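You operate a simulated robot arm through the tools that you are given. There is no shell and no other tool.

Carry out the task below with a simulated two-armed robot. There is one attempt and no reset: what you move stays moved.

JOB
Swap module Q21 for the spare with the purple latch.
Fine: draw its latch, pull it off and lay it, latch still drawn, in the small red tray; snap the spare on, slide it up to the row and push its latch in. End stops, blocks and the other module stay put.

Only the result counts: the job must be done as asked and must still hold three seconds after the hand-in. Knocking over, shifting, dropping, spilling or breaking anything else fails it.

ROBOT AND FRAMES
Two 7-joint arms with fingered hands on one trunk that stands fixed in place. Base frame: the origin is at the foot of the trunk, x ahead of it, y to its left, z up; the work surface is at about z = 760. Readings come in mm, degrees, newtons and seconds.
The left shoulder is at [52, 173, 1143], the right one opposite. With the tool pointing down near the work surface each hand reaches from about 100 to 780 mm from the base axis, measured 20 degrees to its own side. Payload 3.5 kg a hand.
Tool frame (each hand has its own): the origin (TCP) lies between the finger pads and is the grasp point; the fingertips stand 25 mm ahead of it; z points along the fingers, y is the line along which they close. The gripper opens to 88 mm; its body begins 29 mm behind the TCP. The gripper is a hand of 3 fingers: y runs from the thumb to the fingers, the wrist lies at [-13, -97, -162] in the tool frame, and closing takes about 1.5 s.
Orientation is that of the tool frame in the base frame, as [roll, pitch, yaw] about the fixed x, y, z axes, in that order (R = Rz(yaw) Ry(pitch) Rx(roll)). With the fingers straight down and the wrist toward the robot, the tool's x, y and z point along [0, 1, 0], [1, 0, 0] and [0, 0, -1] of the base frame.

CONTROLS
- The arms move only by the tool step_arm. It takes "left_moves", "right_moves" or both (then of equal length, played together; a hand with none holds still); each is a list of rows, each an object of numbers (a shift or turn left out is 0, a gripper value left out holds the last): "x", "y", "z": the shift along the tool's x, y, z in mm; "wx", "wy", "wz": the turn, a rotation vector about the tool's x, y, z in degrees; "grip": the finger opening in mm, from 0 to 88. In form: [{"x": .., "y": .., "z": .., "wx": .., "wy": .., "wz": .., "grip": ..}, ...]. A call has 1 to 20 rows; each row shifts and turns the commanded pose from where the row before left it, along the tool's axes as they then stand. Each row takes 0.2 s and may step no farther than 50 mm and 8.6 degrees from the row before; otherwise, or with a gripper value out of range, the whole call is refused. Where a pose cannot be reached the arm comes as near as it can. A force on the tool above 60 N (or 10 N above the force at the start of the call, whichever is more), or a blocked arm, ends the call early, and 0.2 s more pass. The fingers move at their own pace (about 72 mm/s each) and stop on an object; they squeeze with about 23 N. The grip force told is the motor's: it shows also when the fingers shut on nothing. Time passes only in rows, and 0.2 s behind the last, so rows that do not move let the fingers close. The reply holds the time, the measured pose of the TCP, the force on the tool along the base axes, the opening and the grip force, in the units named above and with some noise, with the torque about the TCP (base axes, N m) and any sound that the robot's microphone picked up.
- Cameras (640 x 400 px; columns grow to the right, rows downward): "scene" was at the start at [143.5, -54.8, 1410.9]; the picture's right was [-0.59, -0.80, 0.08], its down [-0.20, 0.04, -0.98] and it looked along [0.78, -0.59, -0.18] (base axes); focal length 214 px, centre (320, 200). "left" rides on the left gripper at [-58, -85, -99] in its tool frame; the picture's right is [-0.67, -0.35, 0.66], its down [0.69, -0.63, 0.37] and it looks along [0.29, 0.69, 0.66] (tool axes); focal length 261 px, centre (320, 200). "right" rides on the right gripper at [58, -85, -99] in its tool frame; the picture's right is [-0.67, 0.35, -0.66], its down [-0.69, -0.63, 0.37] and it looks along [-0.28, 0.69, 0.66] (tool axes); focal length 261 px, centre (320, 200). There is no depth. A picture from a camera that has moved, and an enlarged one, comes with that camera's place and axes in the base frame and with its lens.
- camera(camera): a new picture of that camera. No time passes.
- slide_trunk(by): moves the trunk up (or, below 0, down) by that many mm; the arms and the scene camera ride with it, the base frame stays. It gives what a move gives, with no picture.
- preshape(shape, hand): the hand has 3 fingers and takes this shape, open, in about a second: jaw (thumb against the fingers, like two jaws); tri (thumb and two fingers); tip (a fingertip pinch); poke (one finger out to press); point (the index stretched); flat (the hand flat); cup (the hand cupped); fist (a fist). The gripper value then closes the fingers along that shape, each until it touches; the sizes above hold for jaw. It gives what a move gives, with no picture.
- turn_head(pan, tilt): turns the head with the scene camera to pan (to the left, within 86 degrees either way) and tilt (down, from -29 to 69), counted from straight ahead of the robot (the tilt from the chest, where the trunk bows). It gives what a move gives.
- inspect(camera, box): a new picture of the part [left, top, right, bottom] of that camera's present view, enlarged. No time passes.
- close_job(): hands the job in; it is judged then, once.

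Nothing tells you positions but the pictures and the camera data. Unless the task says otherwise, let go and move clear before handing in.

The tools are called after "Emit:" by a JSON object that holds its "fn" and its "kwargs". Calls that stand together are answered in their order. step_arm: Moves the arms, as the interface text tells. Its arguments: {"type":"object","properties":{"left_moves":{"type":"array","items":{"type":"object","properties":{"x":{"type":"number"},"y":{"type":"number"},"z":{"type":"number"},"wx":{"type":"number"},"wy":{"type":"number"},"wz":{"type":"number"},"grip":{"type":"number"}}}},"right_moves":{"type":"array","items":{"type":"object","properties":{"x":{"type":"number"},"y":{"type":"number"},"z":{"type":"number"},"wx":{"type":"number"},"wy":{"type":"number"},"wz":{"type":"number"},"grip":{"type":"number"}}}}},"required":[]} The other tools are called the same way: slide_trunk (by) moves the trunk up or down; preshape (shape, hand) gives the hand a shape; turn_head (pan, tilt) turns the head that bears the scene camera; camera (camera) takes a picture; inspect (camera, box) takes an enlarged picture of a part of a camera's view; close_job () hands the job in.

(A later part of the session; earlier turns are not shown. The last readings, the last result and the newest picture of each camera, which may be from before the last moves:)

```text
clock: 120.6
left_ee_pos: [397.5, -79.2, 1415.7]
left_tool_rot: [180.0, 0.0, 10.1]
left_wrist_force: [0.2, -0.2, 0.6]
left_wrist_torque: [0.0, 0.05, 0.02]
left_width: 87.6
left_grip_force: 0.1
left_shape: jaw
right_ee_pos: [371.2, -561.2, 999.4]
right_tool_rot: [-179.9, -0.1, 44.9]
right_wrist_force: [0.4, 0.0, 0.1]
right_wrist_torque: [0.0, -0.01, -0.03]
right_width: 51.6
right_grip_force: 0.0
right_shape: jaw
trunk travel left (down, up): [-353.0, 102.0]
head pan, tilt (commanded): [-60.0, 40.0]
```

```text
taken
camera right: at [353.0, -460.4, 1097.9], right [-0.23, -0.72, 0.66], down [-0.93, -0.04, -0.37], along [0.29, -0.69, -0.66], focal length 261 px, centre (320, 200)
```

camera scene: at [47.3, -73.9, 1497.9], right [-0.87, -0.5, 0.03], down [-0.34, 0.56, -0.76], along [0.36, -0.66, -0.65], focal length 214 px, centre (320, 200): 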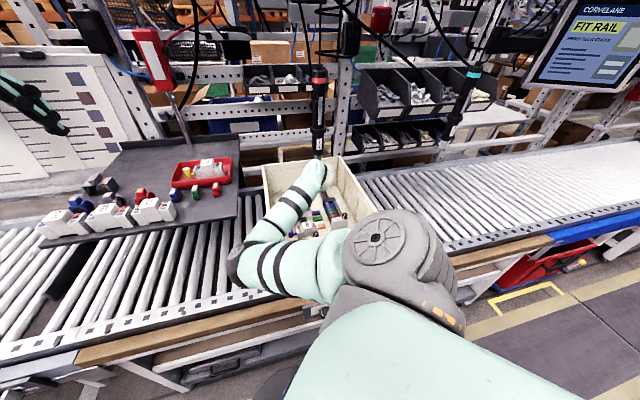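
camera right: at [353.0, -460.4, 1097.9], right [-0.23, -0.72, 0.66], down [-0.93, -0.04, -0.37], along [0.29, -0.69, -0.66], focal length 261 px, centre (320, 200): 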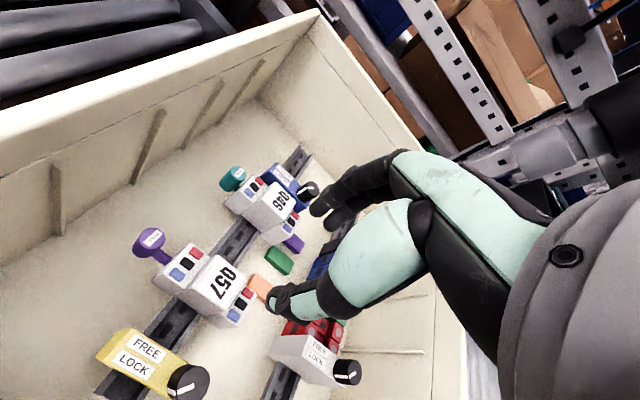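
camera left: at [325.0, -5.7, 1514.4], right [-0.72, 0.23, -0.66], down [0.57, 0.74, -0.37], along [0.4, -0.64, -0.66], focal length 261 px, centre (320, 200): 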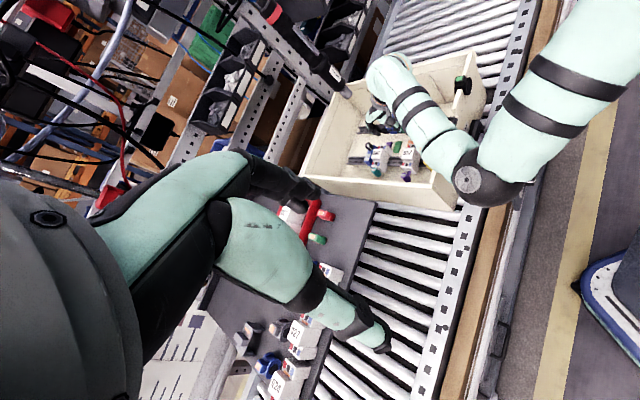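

Pose is good. To keep the forearm high over the bin's front wall while working low, I raise the trunk again, then measure Q57's position.

Emit:
{"fn": "slide_trunk", "kwargs": {"by": 100}}

Emit:
{"fn": "step_arm", "kwargs": {"right_moves": [{"z": 25}, {"z": 25}, {"z": 25}, {"z": 25}, {"z": 25}, {"z": 25}, {}]}}

Emit:
{"fn": "camera", "kwargs": {"camera": "right"}}

Emit:
{"fn": "inspect", "kwargs": {"camera": "right", "box": [120, 180, 320, 350]}}

Emit:
{"fn": "inspect", "kwargs": {"camera": "left", "box": [340, 60, 520, 200]}}

Emit:
{"fn": "camera", "kwargs": {"camera": "scene"}}

```text
clock: 121.9
left_ee_pos: [396.1, -78.3, 1515.5]
left_tool_rot: [179.9, 0.0, 10.1]
left_wrist_force: [0.4, -0.1, 0.8]
left_wrist_torque: [0.02, 0.02, 0.01]
left_width: 87.6
left_grip_force: 0.1
left_shape: jaw
right_ee_pos: [371.1, -562.0, 1099.1]
right_tool_rot: [-179.9, 0.0, 44.9]
right_wrist_force: [-1.0, -0.9, 0.6]
right_wrist_torque: [-0.02, 0.01, -0.03]
right_width: 51.4
right_grip_force: 0.1
right_shape: jaw
trunk travel left (down, up): [-453.0, 2.0]
head pan, tilt (commanded): [-60.0, 40.0]
```

```text
clock: 123.5
left_ee_pos: [397.1, -80.0, 1515.4]
left_tool_rot: [179.9, 0.0, 9.9]
left_wrist_force: [0.6, 0.1, 0.0]
left_wrist_torque: [-0.03, 0.0, -0.03]
left_width: 87.6
left_grip_force: 0.1
left_shape: jaw
right_ee_pos: [371.9, -561.3, 950.0]
right_tool_rot: [-180.0, 0.0, 45.0]
right_wrist_force: [0.3, -0.7, -0.3]
right_wrist_torque: [-0.02, 0.0, -0.02]
right_width: 51.7
right_grip_force: 0.0
right_shape: jaw
trunk travel left (down, up): [-453.0, 2.0]
head pan, tilt (commanded): [-60.0, 40.0]
```

```text
taken
camera right: at [353.0, -459.8, 1048.4], right [-0.23, -0.72, 0.66], down [-0.93, -0.04, -0.37], along [0.29, -0.69, -0.66], focal length 261 px, centre (320, 200)
```

right: 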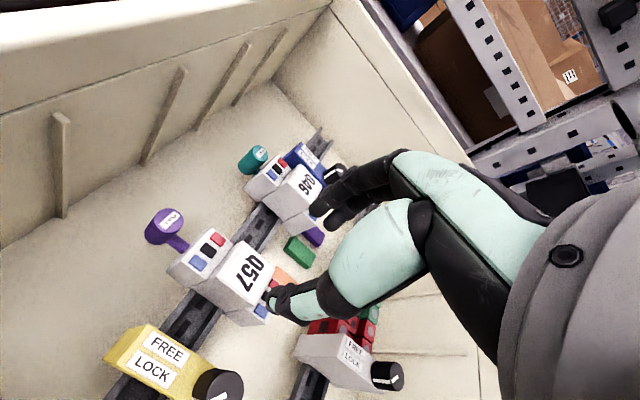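

```text
2.35 times, centred on (220, 265) of right
camera zoom: at [353.0, -459.8, 1048.4], right [-0.23, -0.72, 0.66], down [-0.93, -0.04, -0.37], along [0.29, -0.69, -0.66], focal length 613 px, centre (555, 47)
```

zoom: 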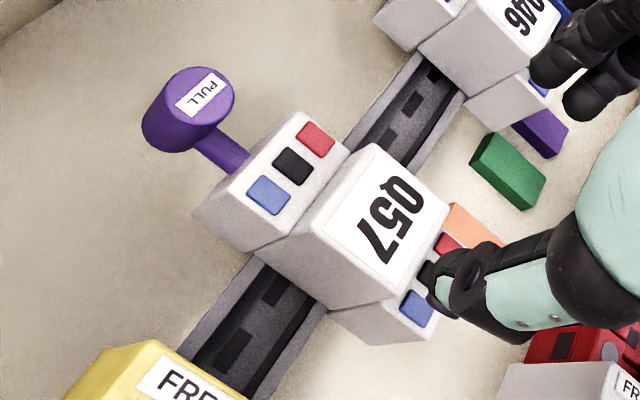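

```text
2.86 times, centred on (430, 130) of left
camera zoom: at [325.1, -5.5, 1614.4], right [-0.72, 0.23, -0.66], down [0.57, 0.74, -0.37], along [0.4, -0.64, -0.66], focal length 745 px, centre (6, 400)
```

zoom: 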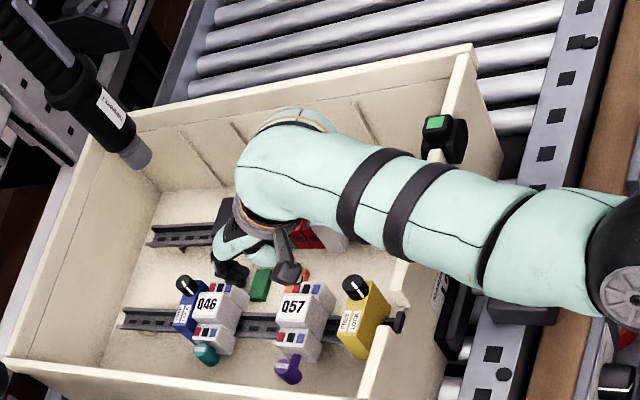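

```text
taken
camera scene: at [32.3, -73.7, 1599.9], right [-0.87, -0.5, 0.0], down [-0.32, 0.56, -0.77], along [0.38, -0.66, -0.64], focal length 214 px, centre (320, 200)
```

scene: 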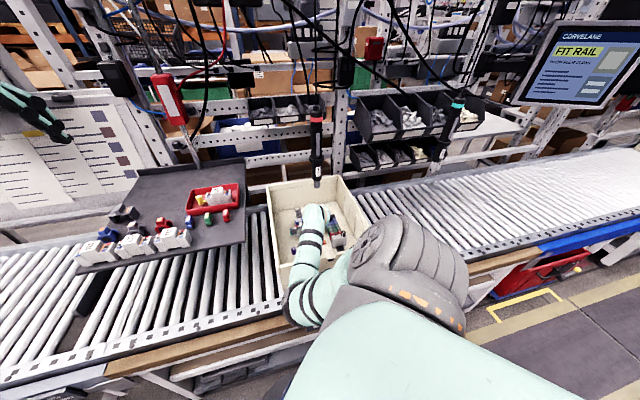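

Q57 is centred under the hand and the arm posture is good again. I descend around it (thumb in front, fingers behind) to grip and slide it along the rail.

Emit:
{"fn": "step_arm", "kwargs": {"right_moves": [{"z": 15}, {"z": 15}, {"z": 15}, {"z": 15}, {"z": 12}, {"z": 10}, {"z": 9}, {"z": 8}, {}]}}

Emit:
{"fn": "inspect", "kwargs": {"camera": "right", "box": [160, 150, 380, 330]}}

Emit:
{"fn": "inspect", "kwargs": {"camera": "left", "box": [370, 110, 460, 180]}}

Emit:
{"fn": "inspect", "kwargs": {"camera": "scene", "box": [260, 170, 400, 300]}}

```text
clock: 125.5
left_ee_pos: [396.4, -79.8, 1515.5]
left_tool_rot: [179.9, 0.0, 10.1]
left_wrist_force: [0.9, 0.0, -0.8]
left_wrist_torque: [-0.02, 0.0, 0.04]
left_width: 87.4
left_grip_force: 0.0
left_shape: jaw
right_ee_pos: [372.1, -561.7, 850.6]
right_tool_rot: [180.0, 0.0, 45.0]
right_wrist_force: [0.1, 0.2, 0.1]
right_wrist_torque: [0.02, -0.01, -0.04]
right_width: 51.7
right_grip_force: 0.1
right_shape: jaw
trunk travel left (down, up): [-453.0, 2.0]
head pan, tilt (commanded): [-60.0, 40.0]
```

```text
2.22 times, centred on (270, 240) of right
camera zoom: at [353.2, -460.3, 948.9], right [-0.23, -0.72, 0.66], down [-0.93, -0.04, -0.37], along [0.29, -0.69, -0.66], focal length 579 px, centre (431, 111)
```

zoom: 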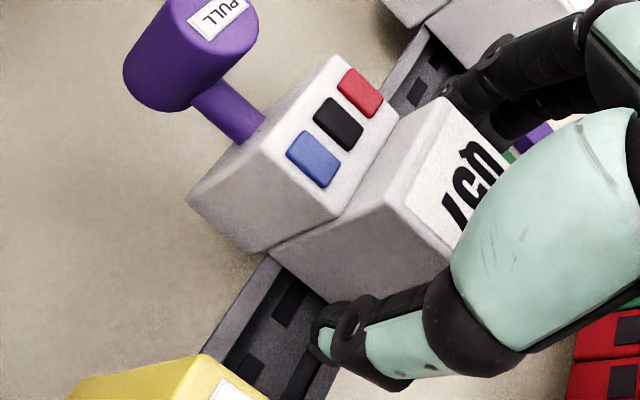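

```text
5.71 times, centred on (415, 145) of left
camera zoom: at [325.0, -5.5, 1614.4], right [-0.72, 0.23, -0.66], down [0.57, 0.74, -0.37], along [0.4, -0.64, -0.66], focal length 1489 px, centre (-223, 514)
```

zoom: 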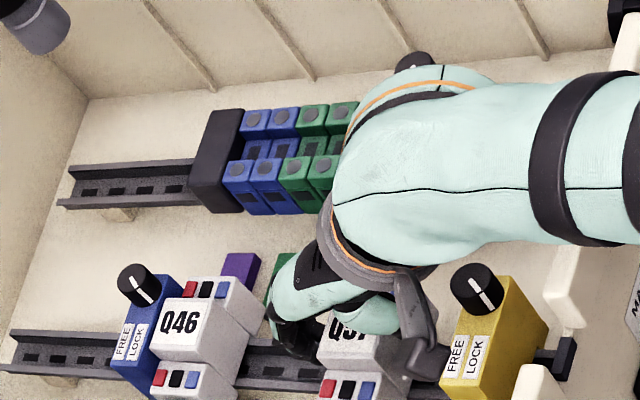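

```text
3.08 times, centred on (330, 235) of scene
camera zoom: at [32.3, -73.7, 1599.9], right [-0.87, -0.5, 0.0], down [-0.32, 0.56, -0.77], along [0.38, -0.66, -0.64], focal length 660 px, centre (289, 92)
```

zoom: 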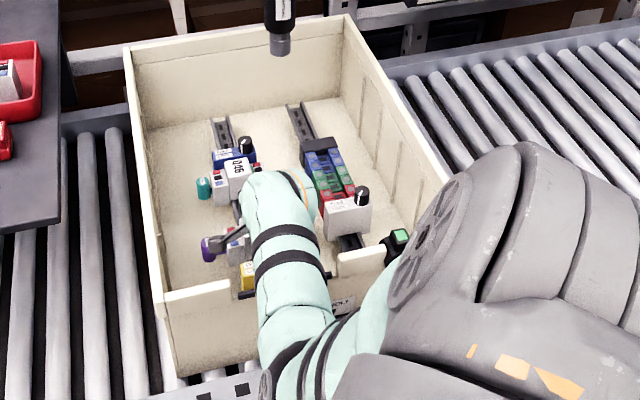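

Emit:
{"fn": "step_arm", "kwargs": {"right_moves": [{"grip": 38}, {}, {"grip": 24}, {}, {}]}}

Emit:
{"fn": "step_arm", "kwargs": {"right_moves": [{"y": 4}, {"y": 4}, {"y": 4}, {"y": 4}, {"y": 4}, {}]}}

Emit:
{"fn": "inspect", "kwargs": {"camera": "right", "box": [160, 130, 400, 330]}}

Emit:
{"fn": "inspect", "kwargs": {"camera": "left", "box": [370, 130, 440, 190]}}

```text
clock: 126.7
left_ee_pos: [397.0, -80.0, 1515.7]
left_tool_rot: [179.9, -0.1, 10.0]
left_wrist_force: [-0.1, -0.6, 0.0]
left_wrist_torque: [0.02, 0.02, 0.03]
left_width: 87.6
left_grip_force: 0.1
left_shape: jaw
right_ee_pos: [371.6, -562.7, 850.5]
right_tool_rot: [-180.0, -0.1, 44.9]
right_wrist_force: [-0.5, -1.0, -0.2]
right_wrist_torque: [-0.02, 0.0, 0.0]
right_width: 30.9
right_grip_force: 23.4
right_shape: jaw
trunk travel left (down, up): [-453.0, 2.0]
head pan, tilt (commanded): [-60.0, 40.0]
```

```text
clock: 128.1
left_ee_pos: [397.2, -79.2, 1515.5]
left_tool_rot: [180.0, 0.1, 9.9]
left_wrist_force: [-1.3, -1.0, -0.3]
left_wrist_torque: [-0.02, -0.01, 0.02]
left_width: 87.6
left_grip_force: 0.0
left_shape: jaw
right_ee_pos: [386.3, -576.3, 850.6]
right_tool_rot: [180.0, 0.0, 45.0]
right_wrist_force: [-1.3, 1.4, -1.2]
right_wrist_torque: [0.08, 0.03, 0.02]
right_width: 30.3
right_grip_force: 23.2
right_shape: jaw
trunk travel left (down, up): [-453.0, 2.0]
head pan, tilt (commanded): [-60.0, 40.0]
```

```text
2.00 times, centred on (280, 230) of right
camera zoom: at [367.6, -474.5, 949.2], right [-0.23, -0.72, 0.66], down [-0.93, -0.04, -0.37], along [0.29, -0.69, -0.66], focal length 521 px, centre (400, 140)
```

zoom: 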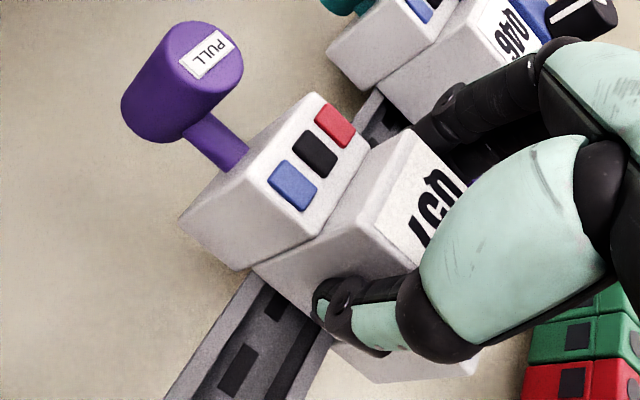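

```text
6.67 times, centred on (405, 160) of left
camera zoom: at [324.9, -5.7, 1614.4], right [-0.72, 0.23, -0.66], down [0.57, 0.74, -0.37], along [0.4, -0.64, -0.66], focal length 1738 px, centre (-247, 467)
```

zoom: 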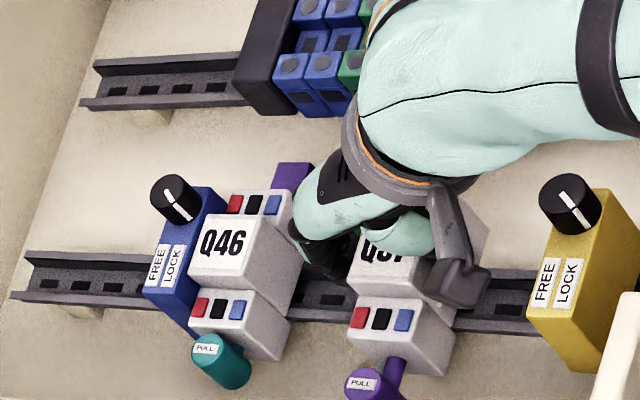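

Sliding works with only ~2 N. I continue 32 mm and check the remaining gap to Q46.

Emit:
{"fn": "step_arm", "kwargs": {"right_moves": [{"y": 4}, {"y": 4}, {"y": 4}, {"y": 4}, {"y": 4}, {"y": 4}, {"y": 4}, {"y": 4}, {}]}}

Emit:
{"fn": "inspect", "kwargs": {"camera": "right", "box": [200, 130, 420, 300]}}

Emit:
{"fn": "inspect", "kwargs": {"camera": "left", "box": [370, 130, 440, 190]}}

```text
clock: 130.1
left_ee_pos: [396.5, -77.4, 1516.6]
left_tool_rot: [179.9, 0.0, 10.0]
left_wrist_force: [0.2, 0.3, 0.5]
left_wrist_torque: [0.02, 0.01, 0.0]
left_width: 87.7
left_grip_force: 0.1
left_shape: jaw
right_ee_pos: [407.3, -598.9, 852.6]
right_tool_rot: [179.8, -0.1, 45.0]
right_wrist_force: [-2.5, 2.3, 0.5]
right_wrist_torque: [-0.07, -0.05, -0.05]
right_width: 29.6
right_grip_force: 23.3
right_shape: jaw
trunk travel left (down, up): [-453.0, 2.0]
head pan, tilt (commanded): [-60.0, 40.0]
```

```text
2.35 times, centred on (310, 215) of right
camera zoom: at [389.6, -496.5, 950.3], right [-0.23, -0.72, 0.66], down [-0.93, -0.04, -0.37], along [0.29, -0.69, -0.66], focal length 613 px, centre (344, 165)
```

zoom: 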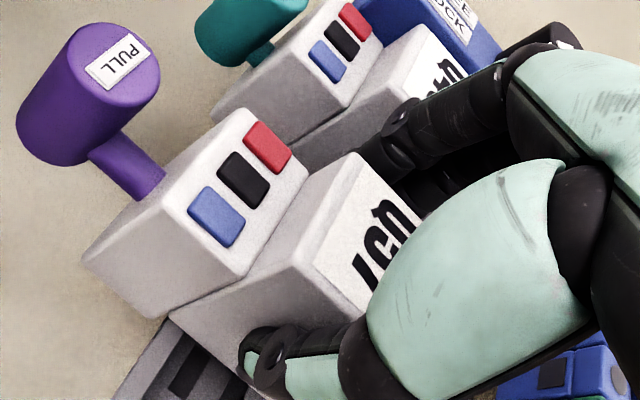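

```text
6.67 times, centred on (405, 160) of left
camera zoom: at [323.9, -4.3, 1614.7], right [-0.72, 0.23, -0.66], down [0.57, 0.74, -0.37], along [0.4, -0.64, -0.66], focal length 1738 px, centre (-247, 467)
```

zoom: 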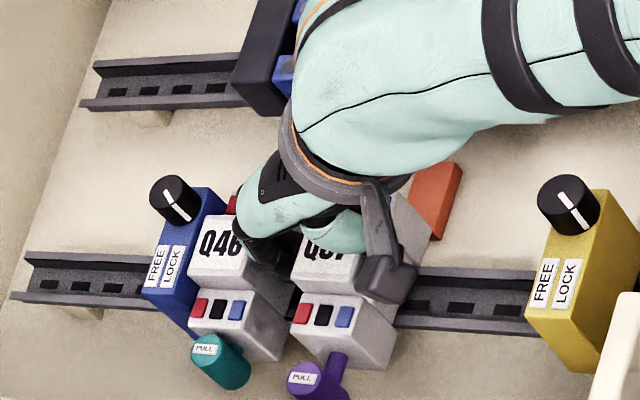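

The finger behind Q57 is almost at Q46. I back off 6 mm, open only slightly, and rise out.

Emit:
{"fn": "step_arm", "kwargs": {"right_moves": [{"y": -3}, {"y": -3}, {"y": -2}, {}]}}

Emit:
{"fn": "step_arm", "kwargs": {"right_moves": [{"grip": 36}, {"grip": 37}, {}, {}]}}

Emit:
{"fn": "inspect", "kwargs": {"camera": "right", "box": [200, 130, 420, 300]}}

Emit:
{"fn": "inspect", "kwargs": {"camera": "left", "box": [370, 130, 440, 190]}}

```text
clock: 131.1
left_ee_pos: [398.0, -80.2, 1514.9]
left_tool_rot: [-179.9, 0.0, 10.0]
left_wrist_force: [0.4, 0.5, 0.4]
left_wrist_torque: [0.01, 0.03, -0.01]
left_width: 87.4
left_grip_force: 0.1
left_shape: jaw
right_ee_pos: [405.1, -592.8, 849.8]
right_tool_rot: [-179.9, -0.1, 45.0]
right_wrist_force: [0.0, 0.4, -0.8]
right_wrist_torque: [-0.03, 0.02, 0.05]
right_width: 29.9
right_grip_force: 22.9
right_shape: jaw
trunk travel left (down, up): [-453.0, 2.0]
head pan, tilt (commanded): [-60.0, 40.0]
```

```text
clock: 132.1
left_ee_pos: [396.1, -79.9, 1515.9]
left_tool_rot: [179.9, 0.0, 10.0]
left_wrist_force: [-0.1, 0.4, 0.4]
left_wrist_torque: [0.01, -0.01, -0.01]
left_width: 87.6
left_grip_force: 0.0
left_shape: jaw
right_ee_pos: [402.6, -592.6, 850.7]
right_tool_rot: [-180.0, -0.1, 45.1]
right_wrist_force: [1.0, 0.6, 0.8]
right_wrist_torque: [-0.02, 0.01, 0.01]
right_width: 36.6
right_grip_force: 0.0
right_shape: jaw
trunk travel left (down, up): [-453.0, 2.0]
head pan, tilt (commanded): [-60.0, 40.0]
```

```text
2.35 times, centred on (310, 215) of right
camera zoom: at [384.5, -491.2, 949.3], right [-0.23, -0.72, 0.66], down [-0.93, -0.04, -0.37], along [0.29, -0.69, -0.66], focal length 613 px, centre (344, 165)
```

zoom: 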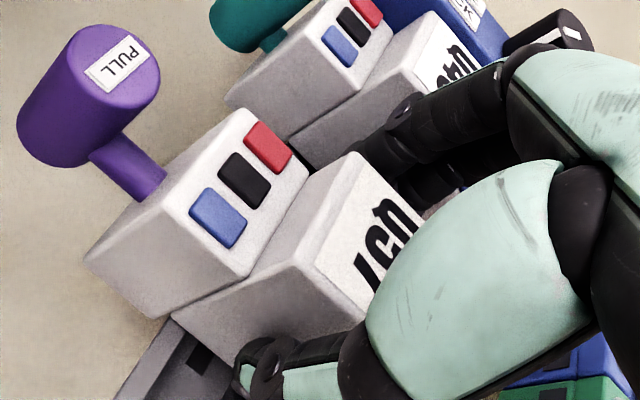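

```text
6.67 times, centred on (405, 160) of left
camera zoom: at [324.9, -5.6, 1614.4], right [-0.72, 0.23, -0.66], down [0.57, 0.74, -0.37], along [0.4, -0.64, -0.66], focal length 1738 px, centre (-247, 467)
```

zoom: 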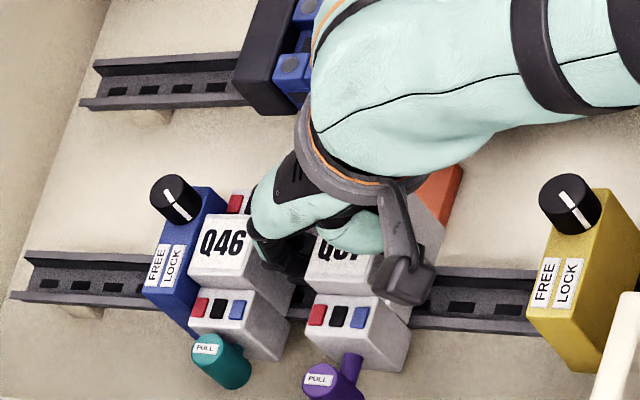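

Released. I rise, close the fingers, and move in front of Q57 to push it the rest of the way.

Emit:
{"fn": "step_arm", "kwargs": {"right_moves": [{"z": -6}, {"z": -12}, {"z": -20}, {"z": -22}, {"z": -20}, {"grip": 6}, {"y": -15}, {"y": -15}, {"y": -8}, {}, {}]}}

Emit:
{"fn": "camera", "kwargs": {"camera": "right"}}

Emit:
{"fn": "inspect", "kwargs": {"camera": "right", "box": [180, 150, 380, 320]}}

Emit:
{"fn": "inspect", "kwargs": {"camera": "left", "box": [370, 120, 440, 180]}}

```text
clock: 134.5
left_ee_pos: [396.6, -79.6, 1515.4]
left_tool_rot: [179.8, -0.1, 10.0]
left_wrist_force: [0.0, -0.5, 0.9]
left_wrist_torque: [0.0, -0.04, 0.0]
left_width: 87.7
left_grip_force: 0.1
left_shape: jaw
right_ee_pos: [374.7, -565.4, 930.0]
right_tool_rot: [-180.0, -0.1, 45.0]
right_wrist_force: [-0.2, 0.0, 0.1]
right_wrist_torque: [-0.02, -0.01, -0.01]
right_width: 6.2
right_grip_force: 0.1
right_shape: jaw
trunk travel left (down, up): [-453.0, 2.0]
head pan, tilt (commanded): [-60.0, 40.0]
```

```text
taken
camera right: at [357.0, -464.1, 1028.7], right [-0.23, -0.72, 0.66], down [-0.93, -0.04, -0.37], along [0.29, -0.69, -0.66], focal length 261 px, centre (320, 200)
```

right: 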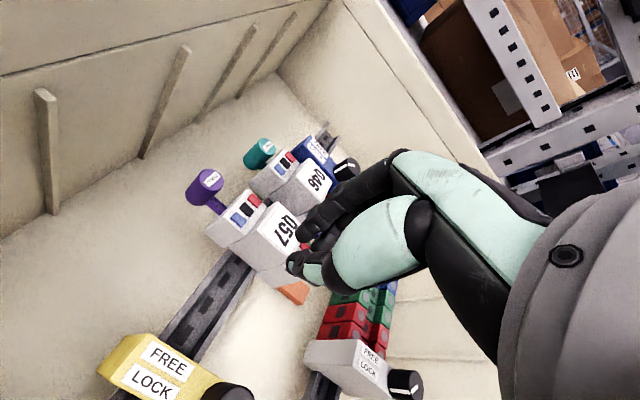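

```text
2.35 times, centred on (280, 235) of right
camera zoom: at [357.0, -464.1, 1028.7], right [-0.23, -0.72, 0.66], down [-0.93, -0.04, -0.37], along [0.29, -0.69, -0.66], focal length 613 px, centre (414, 118)
```

zoom: 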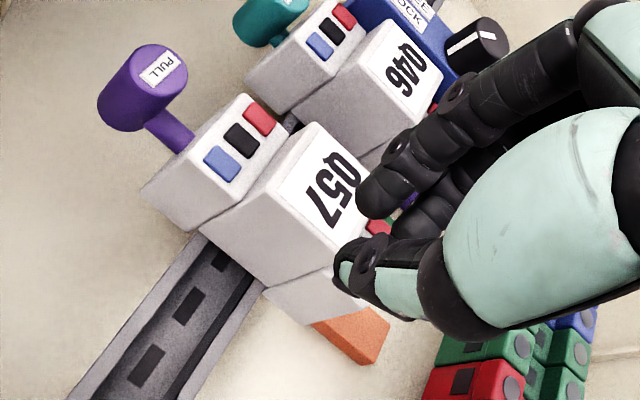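

```text
6.67 times, centred on (405, 150) of left
camera zoom: at [324.9, -5.5, 1614.5], right [-0.72, 0.23, -0.66], down [0.57, 0.74, -0.37], along [0.4, -0.64, -0.66], focal length 1738 px, centre (-247, 533)
```

zoom: 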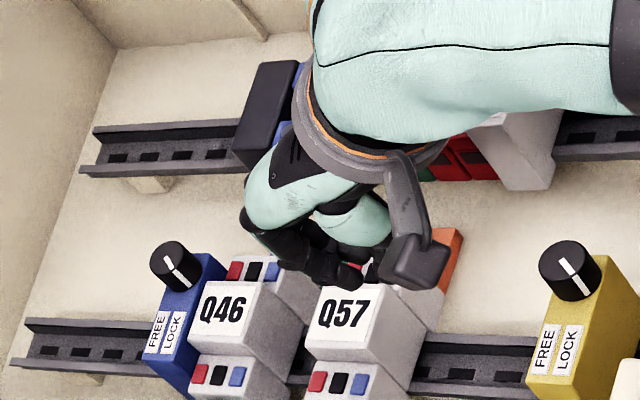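

Emit:
{"fn": "step_arm", "kwargs": {"right_moves": [{"y": -6}, {"y": -6}, {"z": 15}, {"z": 15}, {"z": 15}, {"z": 12}, {"z": 10}, {"z": 8}, {}]}}

Emit:
{"fn": "inspect", "kwargs": {"camera": "right", "box": [180, 130, 400, 310]}}

Emit:
{"fn": "inspect", "kwargs": {"camera": "left", "box": [380, 130, 450, 190]}}

```text
clock: 136.5
left_ee_pos: [395.8, -78.6, 1515.1]
left_tool_rot: [179.8, -0.1, 10.0]
left_wrist_force: [-0.1, -0.2, 0.4]
left_wrist_torque: [0.0, -0.01, 0.0]
left_width: 87.6
left_grip_force: 0.2
left_shape: jaw
right_ee_pos: [366.8, -556.3, 855.4]
right_tool_rot: [179.8, -0.1, 45.0]
right_wrist_force: [-2.4, 3.1, 4.6]
right_wrist_torque: [-0.16, -0.11, -0.01]
right_width: 5.6
right_grip_force: 0.0
right_shape: jaw
trunk travel left (down, up): [-453.0, 2.0]
head pan, tilt (commanded): [-60.0, 40.0]
```

```text
2.22 times, centred on (290, 220) of right
camera zoom: at [349.0, -455.3, 954.2], right [-0.23, -0.72, 0.66], down [-0.93, -0.04, -0.37], along [0.29, -0.69, -0.66], focal length 579 px, centre (387, 156)
```

zoom: 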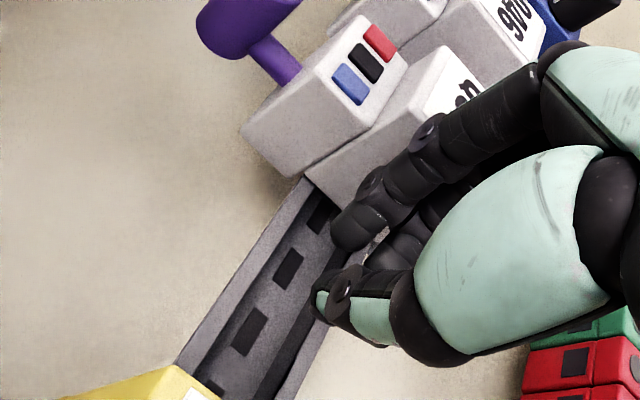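

```text
6.67 times, centred on (415, 160) of left
camera zoom: at [324.2, -4.6, 1614.6], right [-0.72, 0.23, -0.66], down [0.57, 0.74, -0.37], along [0.4, -0.64, -0.66], focal length 1738 px, centre (-313, 467)
```

zoom: 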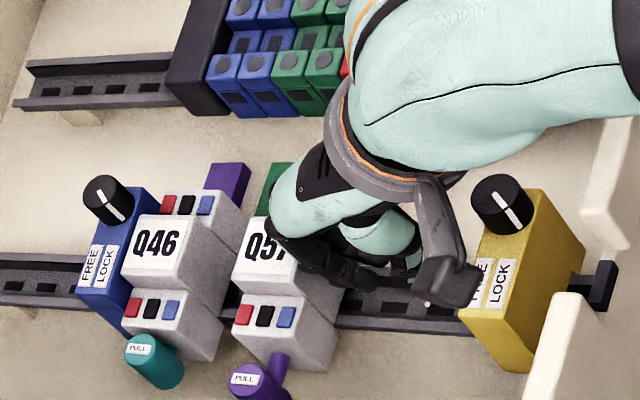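

The slanted fingers touch the front top edge of Q57, which is fine for a gentle push. I raise slightly and push along the rail in small steps.

Emit:
{"fn": "step_arm", "kwargs": {"right_moves": [{"z": -4}, {}]}}

Emit:
{"fn": "step_arm", "kwargs": {"right_moves": [{"y": 2.5}, {"y": 2.5}, {"y": 2.5}, {"y": 2.5}, {}]}}

Emit:
{"fn": "inspect", "kwargs": {"camera": "left", "box": [380, 130, 450, 190]}}

Emit:
{"fn": "inspect", "kwargs": {"camera": "right", "box": [180, 130, 400, 310]}}

```text
clock: 137.1
left_ee_pos: [396.2, -77.8, 1515.1]
left_tool_rot: [179.9, 0.0, 10.0]
left_wrist_force: [0.3, 0.1, 0.9]
left_wrist_torque: [0.0, -0.02, -0.02]
left_width: 87.6
left_grip_force: 0.0
left_shape: jaw
right_ee_pos: [368.5, -558.5, 859.0]
right_tool_rot: [180.0, -0.1, 45.0]
right_wrist_force: [0.4, -0.3, 0.0]
right_wrist_torque: [0.01, 0.01, 0.02]
right_width: 6.1
right_grip_force: 0.0
right_shape: jaw
trunk travel left (down, up): [-453.0, 2.0]
head pan, tilt (commanded): [-60.0, 40.0]
```

```text
clock: 138.3
left_ee_pos: [396.8, -78.3, 1515.4]
left_tool_rot: [179.9, -0.1, 10.0]
left_wrist_force: [-0.1, -0.2, 0.4]
left_wrist_torque: [0.02, -0.02, 0.01]
left_width: 87.6
left_grip_force: 0.0
left_shape: jaw
right_ee_pos: [373.6, -564.0, 859.3]
right_tool_rot: [179.9, 0.0, 45.1]
right_wrist_force: [-2.8, 1.1, 0.2]
right_wrist_torque: [0.01, -0.03, -0.01]
right_width: 5.6
right_grip_force: 0.1
right_shape: jaw
trunk travel left (down, up): [-453.0, 2.0]
head pan, tilt (commanded): [-60.0, 40.0]
```

```text
6.67 times, centred on (415, 160) of left
camera zoom: at [324.3, -5.0, 1614.6], right [-0.72, 0.23, -0.66], down [0.57, 0.74, -0.37], along [0.4, -0.64, -0.66], focal length 1738 px, centre (-313, 467)
```

zoom: 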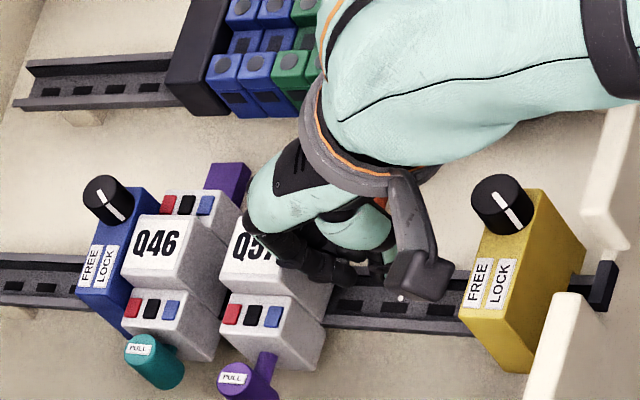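

```text
2.22 times, centred on (290, 220) of right
camera zoom: at [355.9, -462.7, 958.6], right [-0.23, -0.72, 0.66], down [-0.93, -0.04, -0.37], along [0.29, -0.69, -0.66], focal length 579 px, centre (387, 156)
```

zoom: 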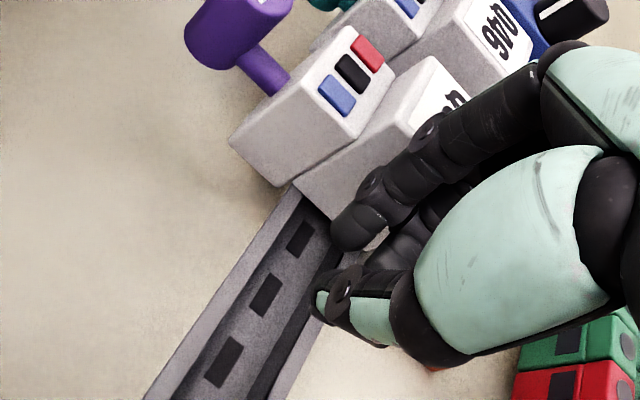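

Emit:
{"fn": "step_arm", "kwargs": {"right_moves": [{"y": 2.5}, {"y": 2.5}, {"y": 2.5}, {"y": 2.5}, {}]}}

Emit:
{"fn": "inspect", "kwargs": {"camera": "left", "box": [380, 140, 430, 180]}}

Emit:
{"fn": "inspect", "kwargs": {"camera": "right", "box": [220, 120, 380, 250]}}

```text
clock: 139.5
left_ee_pos: [395.8, -78.2, 1515.3]
left_tool_rot: [180.0, 0.0, 10.0]
left_wrist_force: [0.2, -0.7, -0.1]
left_wrist_torque: [0.0, 0.0, 0.0]
left_width: 87.3
left_grip_force: 0.2
left_shape: jaw
right_ee_pos: [381.4, -571.4, 860.3]
right_tool_rot: [179.9, 0.0, 45.0]
right_wrist_force: [-2.7, 1.4, 1.1]
right_wrist_torque: [-0.05, -0.03, -0.05]
right_width: 5.6
right_grip_force: 0.0
right_shape: jaw
trunk travel left (down, up): [-453.0, 2.0]
head pan, tilt (commanded): [-60.0, 40.0]
```

```text
10.00 times, centred on (405, 160) of left
camera zoom: at [324.2, -5.0, 1614.6], right [-0.72, 0.23, -0.66], down [0.57, 0.74, -0.37], along [0.4, -0.64, -0.66], focal length 2606 px, centre (-530, 600)
```

zoom: 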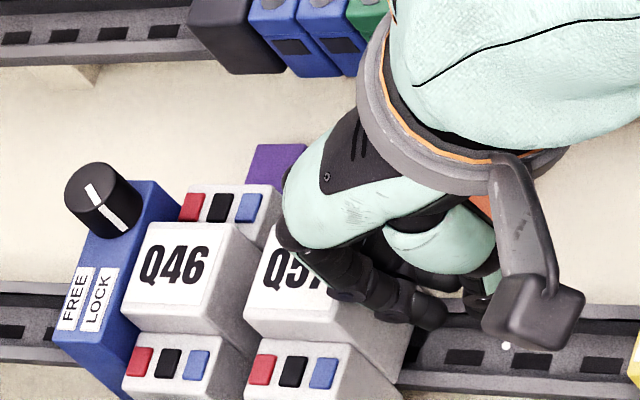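

```text
3.08 times, centred on (300, 185) of right
camera zoom: at [363.1, -469.9, 958.6], right [-0.23, -0.72, 0.66], down [-0.93, -0.04, -0.37], along [0.29, -0.69, -0.66], focal length 802 px, centre (382, 246)
```

zoom: 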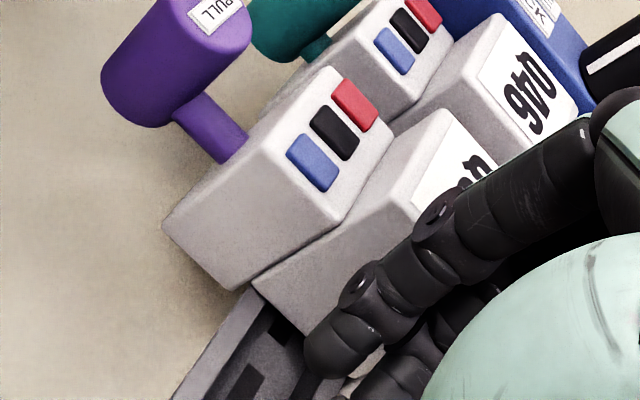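

Emit:
{"fn": "step_arm", "kwargs": {"right_moves": [{"y": 2.5}, {"y": 2.5}, {"y": 2.5}, {"y": 2.5}, {"y": 2.5}, {"y": 2.5}, {}]}}

Emit:
{"fn": "inspect", "kwargs": {"camera": "left", "box": [380, 140, 430, 180]}}

Emit:
{"fn": "inspect", "kwargs": {"camera": "right", "box": [220, 120, 380, 250]}}

```text
clock: 141.1
left_ee_pos: [395.6, -79.2, 1514.6]
left_tool_rot: [180.0, 0.0, 10.0]
left_wrist_force: [0.4, 0.6, 0.3]
left_wrist_torque: [-0.01, 0.01, 0.0]
left_width: 87.9
left_grip_force: 0.0
left_shape: jaw
right_ee_pos: [390.8, -581.2, 860.3]
right_tool_rot: [179.9, 0.0, 45.0]
right_wrist_force: [-1.9, 3.0, 1.5]
right_wrist_torque: [-0.01, -0.03, -0.01]
right_width: 5.6
right_grip_force: 0.0
right_shape: jaw
trunk travel left (down, up): [-453.0, 2.0]
head pan, tilt (commanded): [-60.0, 40.0]
```

```text
10.00 times, centred on (405, 160) of left
camera zoom: at [324.4, -4.8, 1614.6], right [-0.72, 0.23, -0.66], down [0.57, 0.74, -0.37], along [0.4, -0.64, -0.66], focal length 2606 px, centre (-530, 600)
```

zoom: 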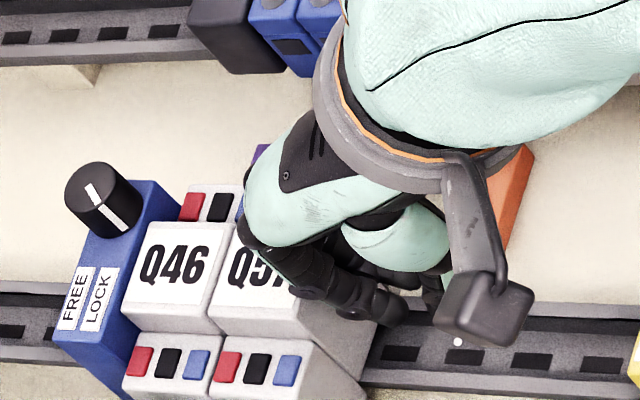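

```text
3.08 times, centred on (300, 185) of right
camera zoom: at [373.3, -480.3, 958.7], right [-0.23, -0.72, 0.66], down [-0.93, -0.04, -0.37], along [0.29, -0.69, -0.66], focal length 802 px, centre (382, 246)
```

zoom: 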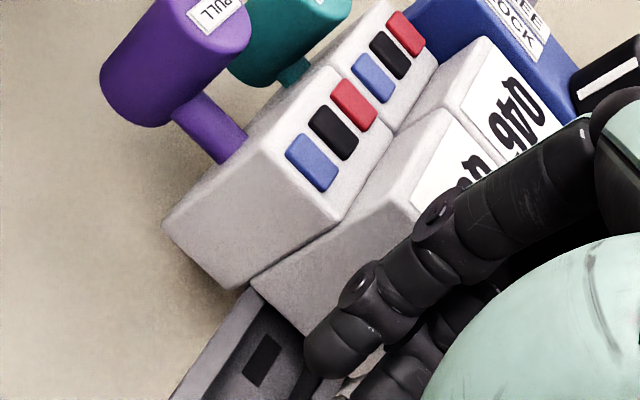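

Almost there. I push in 1.5 mm steps until it meets Q46.

Emit:
{"fn": "step_arm", "kwargs": {"right_moves": [{"y": 1.5}, {"y": 1.5}, {}]}}

Emit:
{"fn": "step_arm", "kwargs": {"right_moves": [{"y": 1.5}, {"y": 1.0}, {}]}}

Emit:
{"fn": "inspect", "kwargs": {"camera": "left", "box": [380, 145, 420, 180]}}

Emit:
{"fn": "inspect", "kwargs": {"camera": "right", "box": [260, 120, 360, 210]}}

```text
clock: 141.9
left_ee_pos: [395.3, -78.2, 1514.2]
left_tool_rot: [179.9, 0.1, 10.0]
left_wrist_force: [0.3, 0.5, 0.2]
left_wrist_torque: [-0.01, -0.01, -0.03]
left_width: 87.6
left_grip_force: 0.0
left_shape: jaw
right_ee_pos: [393.5, -584.2, 861.0]
right_tool_rot: [179.9, -0.1, 45.0]
right_wrist_force: [-4.3, 4.1, 1.4]
right_wrist_torque: [-0.02, -0.02, 0.0]
right_width: 4.9
right_grip_force: 0.1
right_shape: jaw
trunk travel left (down, up): [-453.0, 2.0]
head pan, tilt (commanded): [-60.0, 40.0]
```

```text
clock: 142.7
left_ee_pos: [395.1, -78.1, 1515.3]
left_tool_rot: [179.8, -0.1, 10.0]
left_wrist_force: [0.4, -0.5, 0.2]
left_wrist_torque: [0.04, -0.02, 0.01]
left_width: 87.6
left_grip_force: 0.1
left_shape: jaw
right_ee_pos: [394.9, -584.1, 860.6]
right_tool_rot: [179.9, -0.1, 45.0]
right_wrist_force: [-7.2, 6.2, 3.0]
right_wrist_torque: [-0.06, -0.05, -0.09]
right_width: 5.0
right_grip_force: 0.0
right_shape: jaw
trunk travel left (down, up): [-453.0, 2.0]
head pan, tilt (commanded): [-60.0, 40.0]
```

```text
11.43 times, centred on (400, 162) of left
camera zoom: at [323.1, -3.8, 1614.8], right [-0.72, 0.23, -0.66], down [0.57, 0.74, -0.37], along [0.4, -0.64, -0.66], focal length 2979 px, centre (-594, 629)
```

zoom: 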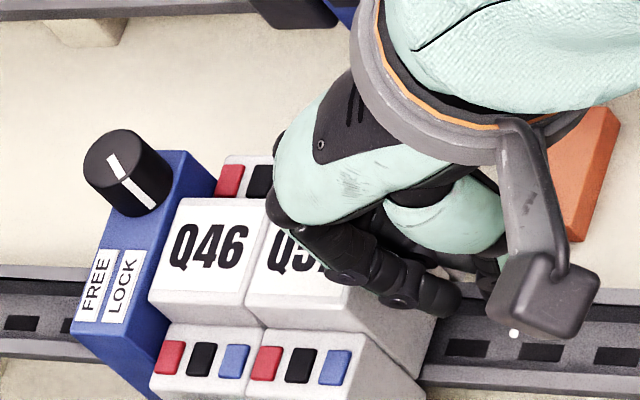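

```text
4.44 times, centred on (310, 165) of right
camera zoom: at [376.6, -483.5, 959.3], right [-0.23, -0.72, 0.66], down [-0.93, -0.04, -0.37], along [0.29, -0.69, -0.66], focal length 1158 px, centre (364, 356)
```

zoom: 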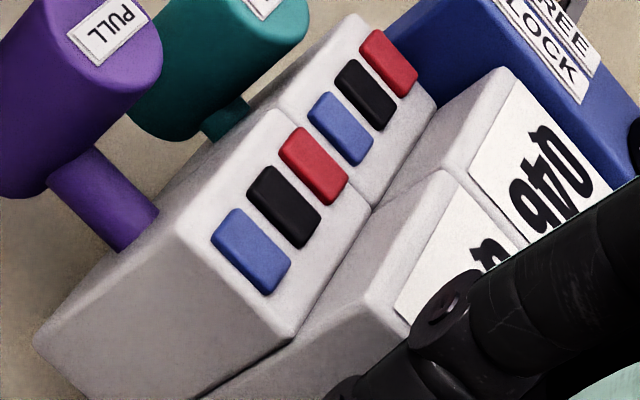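

Q57 now touches Q46 with no visible gap. I back the hand off and rise.

Emit:
{"fn": "step_arm", "kwargs": {"right_moves": [{"y": -3}, {"y": -4}, {"y": -5}, {"z": -15}, {"z": -20}, {"z": -25}, {"z": -20}, {}]}}

Emit:
{"fn": "camera", "kwargs": {"camera": "right"}}

Emit:
{"fn": "inspect", "kwargs": {"camera": "left", "box": [370, 130, 440, 190]}}

Emit:
{"fn": "inspect", "kwargs": {"camera": "right", "box": [200, 120, 340, 260]}}

```text
clock: 144.5
left_ee_pos: [397.3, -79.1, 1515.0]
left_tool_rot: [179.9, 0.0, 10.0]
left_wrist_force: [0.3, 0.1, -0.4]
left_wrist_torque: [0.01, 0.02, -0.02]
left_width: 87.5
left_grip_force: 0.0
left_shape: jaw
right_ee_pos: [387.1, -576.5, 940.4]
right_tool_rot: [179.9, -0.1, 45.0]
right_wrist_force: [0.1, -0.1, 0.2]
right_wrist_torque: [-0.01, -0.02, 0.0]
right_width: 6.1
right_grip_force: 0.0
right_shape: jaw
trunk travel left (down, up): [-453.0, 2.0]
head pan, tilt (commanded): [-60.0, 40.0]
```

```text
taken
camera right: at [369.3, -476.0, 1038.5], right [-0.23, -0.72, 0.66], down [-0.93, -0.04, -0.37], along [0.29, -0.69, -0.66], focal length 261 px, centre (320, 200)
```

right: 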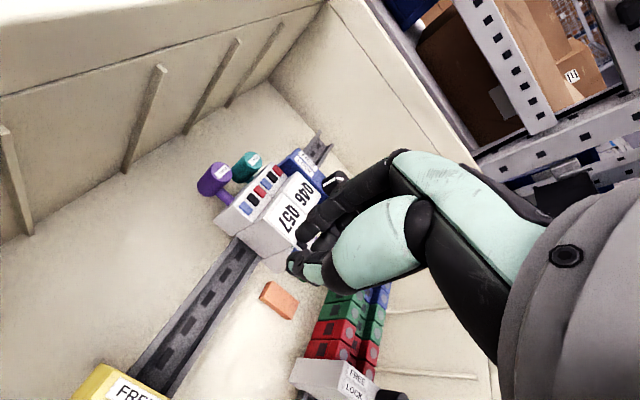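

```text
6.67 times, centred on (405, 160) of left
camera zoom: at [325.0, -5.7, 1614.4], right [-0.72, 0.23, -0.66], down [0.57, 0.74, -0.37], along [0.4, -0.64, -0.66], focal length 1738 px, centre (-247, 467)
```

zoom: 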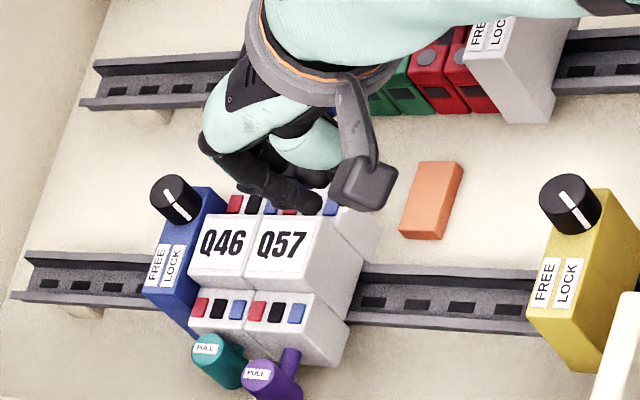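

```text
2.86 times, centred on (270, 190) of right
camera zoom: at [369.3, -476.0, 1038.5], right [-0.23, -0.72, 0.66], down [-0.93, -0.04, -0.37], along [0.29, -0.69, -0.66], focal length 745 px, centre (463, 229)
```

zoom: 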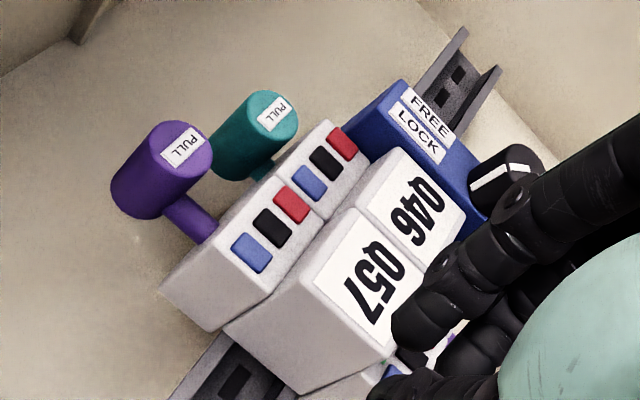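

Q57 is flush with Q46 and the green indicator side is seated. Next is pushing the purple latch in; I test the "poke" shape (one finger out) at this safe height.

Emit:
{"fn": "preshape", "kwargs": {"hand": "right", "shape": "poke"}}

Emit:
{"fn": "camera", "kwargs": {"camera": "right"}}

Emit:
{"fn": "inspect", "kwargs": {"camera": "left", "box": [370, 120, 440, 180]}}

Emit:
{"fn": "inspect", "kwargs": {"camera": "scene", "box": [270, 170, 370, 250]}}

```text
clock: 145.4
left_ee_pos: [396.9, -78.0, 1514.2]
left_tool_rot: [179.9, 0.0, 10.0]
left_wrist_force: [-0.1, 0.3, -0.2]
left_wrist_torque: [0.0, 0.0, -0.01]
left_width: 87.5
left_grip_force: 0.0
left_shape: jaw
right_ee_pos: [386.3, -577.4, 939.2]
right_tool_rot: [180.0, -0.1, 44.9]
right_wrist_force: [0.4, -1.3, -0.1]
right_wrist_torque: [-0.01, -0.02, 0.0]
right_width: 0.1
right_grip_force: 0.1
right_shape: poke
trunk travel left (down, up): [-453.0, 2.0]
head pan, tilt (commanded): [-60.0, 40.0]
```

```text
taken
camera right: at [369.3, -475.9, 1038.3], right [-0.23, -0.72, 0.66], down [-0.93, -0.04, -0.37], along [0.29, -0.69, -0.66], focal length 261 px, centre (320, 200)
```

right: 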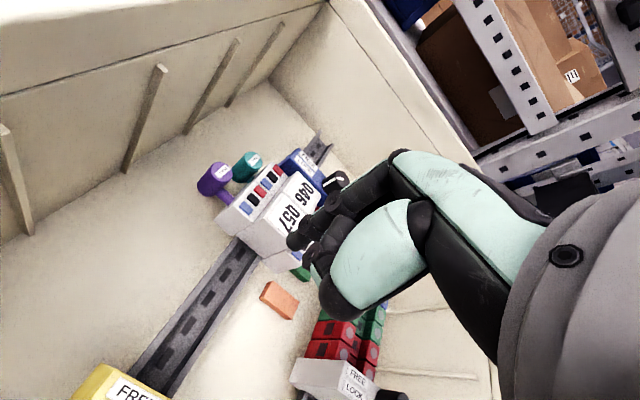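

```text
6.67 times, centred on (405, 150) of left
camera zoom: at [325.0, -5.6, 1614.4], right [-0.72, 0.23, -0.66], down [0.57, 0.74, -0.37], along [0.4, -0.64, -0.66], focal length 1738 px, centre (-247, 533)
```

zoom: 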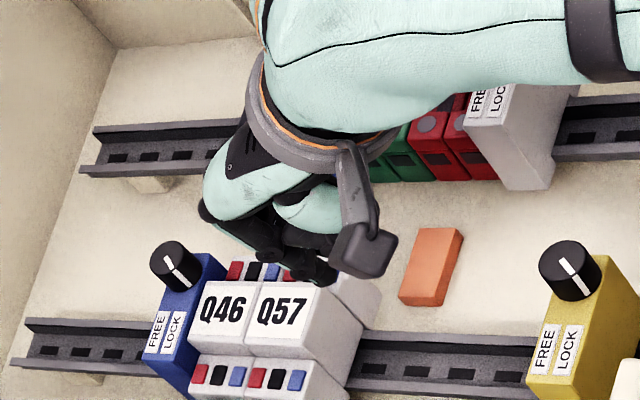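

```text
5.00 times, centred on (320, 210) of scene
camera zoom: at [32.2, -73.9, 1599.9], right [-0.87, -0.5, 0.0], down [-0.32, 0.56, -0.77], along [0.38, -0.66, -0.64], focal length 1072 px, centre (320, 150)
```

zoom: 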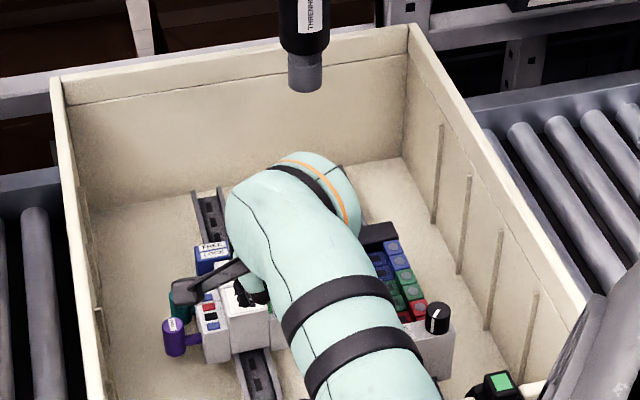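

Emit:
{"fn": "inspect", "kwargs": {"camera": "right", "box": [250, 140, 470, 320]}}

Emit:
{"fn": "inspect", "kwargs": {"camera": "left", "box": [385, 130, 425, 165]}}

Emit:
{"fn": "inspect", "kwargs": {"camera": "scene", "box": [290, 190, 340, 230]}}

```text
2.22 times, centred on (360, 230) of right
camera zoom: at [369.3, -475.9, 1038.3], right [-0.23, -0.72, 0.66], down [-0.93, -0.04, -0.37], along [0.29, -0.69, -0.66], focal length 579 px, centre (231, 133)
```

zoom: 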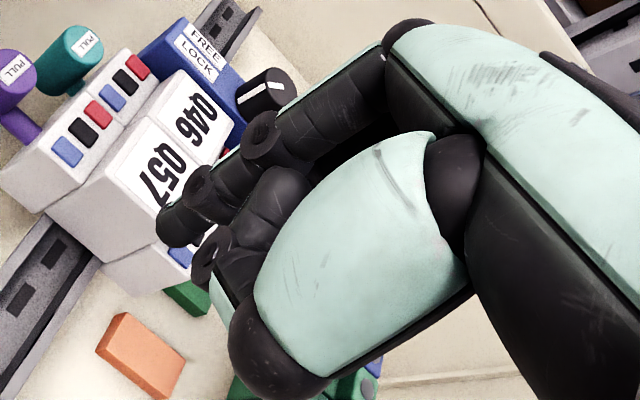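

```text
11.43 times, centred on (405, 148) of left
camera zoom: at [325.0, -5.6, 1614.4], right [-0.72, 0.23, -0.66], down [0.57, 0.74, -0.37], along [0.4, -0.64, -0.66], focal length 2979 px, centre (-651, 800)
```

zoom: 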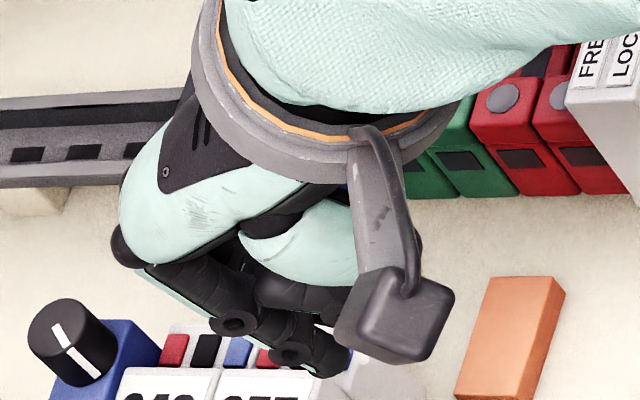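

```text
10.00 times, centred on (315, 210) of scene
camera zoom: at [32.2, -73.9, 1599.9], right [-0.87, -0.5, 0.0], down [-0.32, 0.56, -0.77], along [0.38, -0.66, -0.64], focal length 2145 px, centre (370, 100)
```

zoom: 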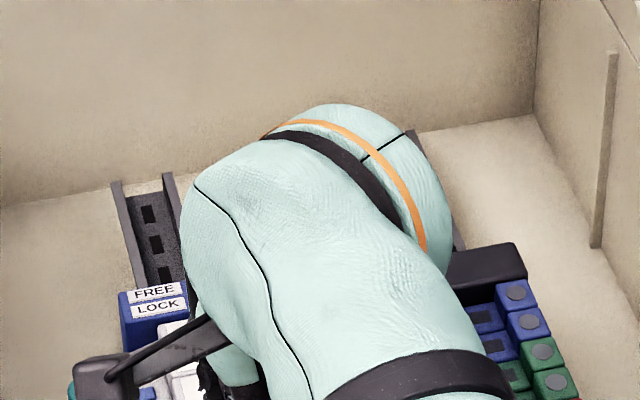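

In "poke" shape the index tip lies near the tool axis, 25 mm ahead. I raise the hand, lower the trunk for reach, turn to yaw 70, and position outside the purple knob at height.

Emit:
{"fn": "step_arm", "kwargs": {"right_moves": [{"z": -25}, {"z": -25}, {"z": -25}, {"z": -25}, {}]}}

Emit:
{"fn": "slide_trunk", "kwargs": {"by": -78}}

Emit:
{"fn": "step_arm", "kwargs": {"right_moves": [{"wz": -8.3}, {"wz": -8.3}, {"wz": -8.4}, {}]}}

```text
clock: 146.6
left_ee_pos: [396.6, -79.6, 1515.2]
left_tool_rot: [179.9, 0.0, 10.0]
left_wrist_force: [-0.3, 1.1, -0.2]
left_wrist_torque: [-0.04, 0.02, 0.01]
left_width: 87.8
left_grip_force: 0.0
left_shape: jaw
right_ee_pos: [387.4, -577.1, 1040.7]
right_tool_rot: [-179.9, -0.2, 45.0]
right_wrist_force: [0.1, 0.2, 0.3]
right_wrist_torque: [0.01, -0.02, -0.03]
right_width: 0.0
right_grip_force: 0.0
right_shape: poke
trunk travel left (down, up): [-453.0, 2.0]
head pan, tilt (commanded): [-60.0, 40.0]
```

```text
clock: 147.8
left_ee_pos: [395.9, -79.5, 1437.0]
left_tool_rot: [180.0, 0.0, 10.0]
left_wrist_force: [0.6, -0.4, 0.4]
left_wrist_torque: [0.04, -0.01, 0.03]
left_width: 87.2
left_grip_force: 0.1
left_shape: jaw
right_ee_pos: [387.6, -576.1, 961.8]
right_tool_rot: [179.9, -0.1, 45.1]
right_wrist_force: [-0.2, 0.2, -0.6]
right_wrist_torque: [-0.01, -0.01, 0.04]
right_width: 0.1
right_grip_force: 0.1
right_shape: poke
trunk travel left (down, up): [-375.0, 80.0]
head pan, tilt (commanded): [-60.0, 40.0]
```

```text
clock: 148.8
left_ee_pos: [397.1, -79.8, 1437.5]
left_tool_rot: [179.9, -0.1, 9.9]
left_wrist_force: [0.2, -0.6, -0.8]
left_wrist_torque: [-0.01, 0.0, -0.01]
left_width: 87.5
left_grip_force: 0.1
left_shape: jaw
right_ee_pos: [387.1, -577.8, 961.9]
right_tool_rot: [180.0, 0.0, 70.1]
right_wrist_force: [0.7, -0.7, 0.9]
right_wrist_torque: [0.02, 0.05, -0.04]
right_width: 0.0
right_grip_force: 0.1
right_shape: poke
trunk travel left (down, up): [-375.0, 80.0]
head pan, tilt (commanded): [-60.0, 40.0]
```

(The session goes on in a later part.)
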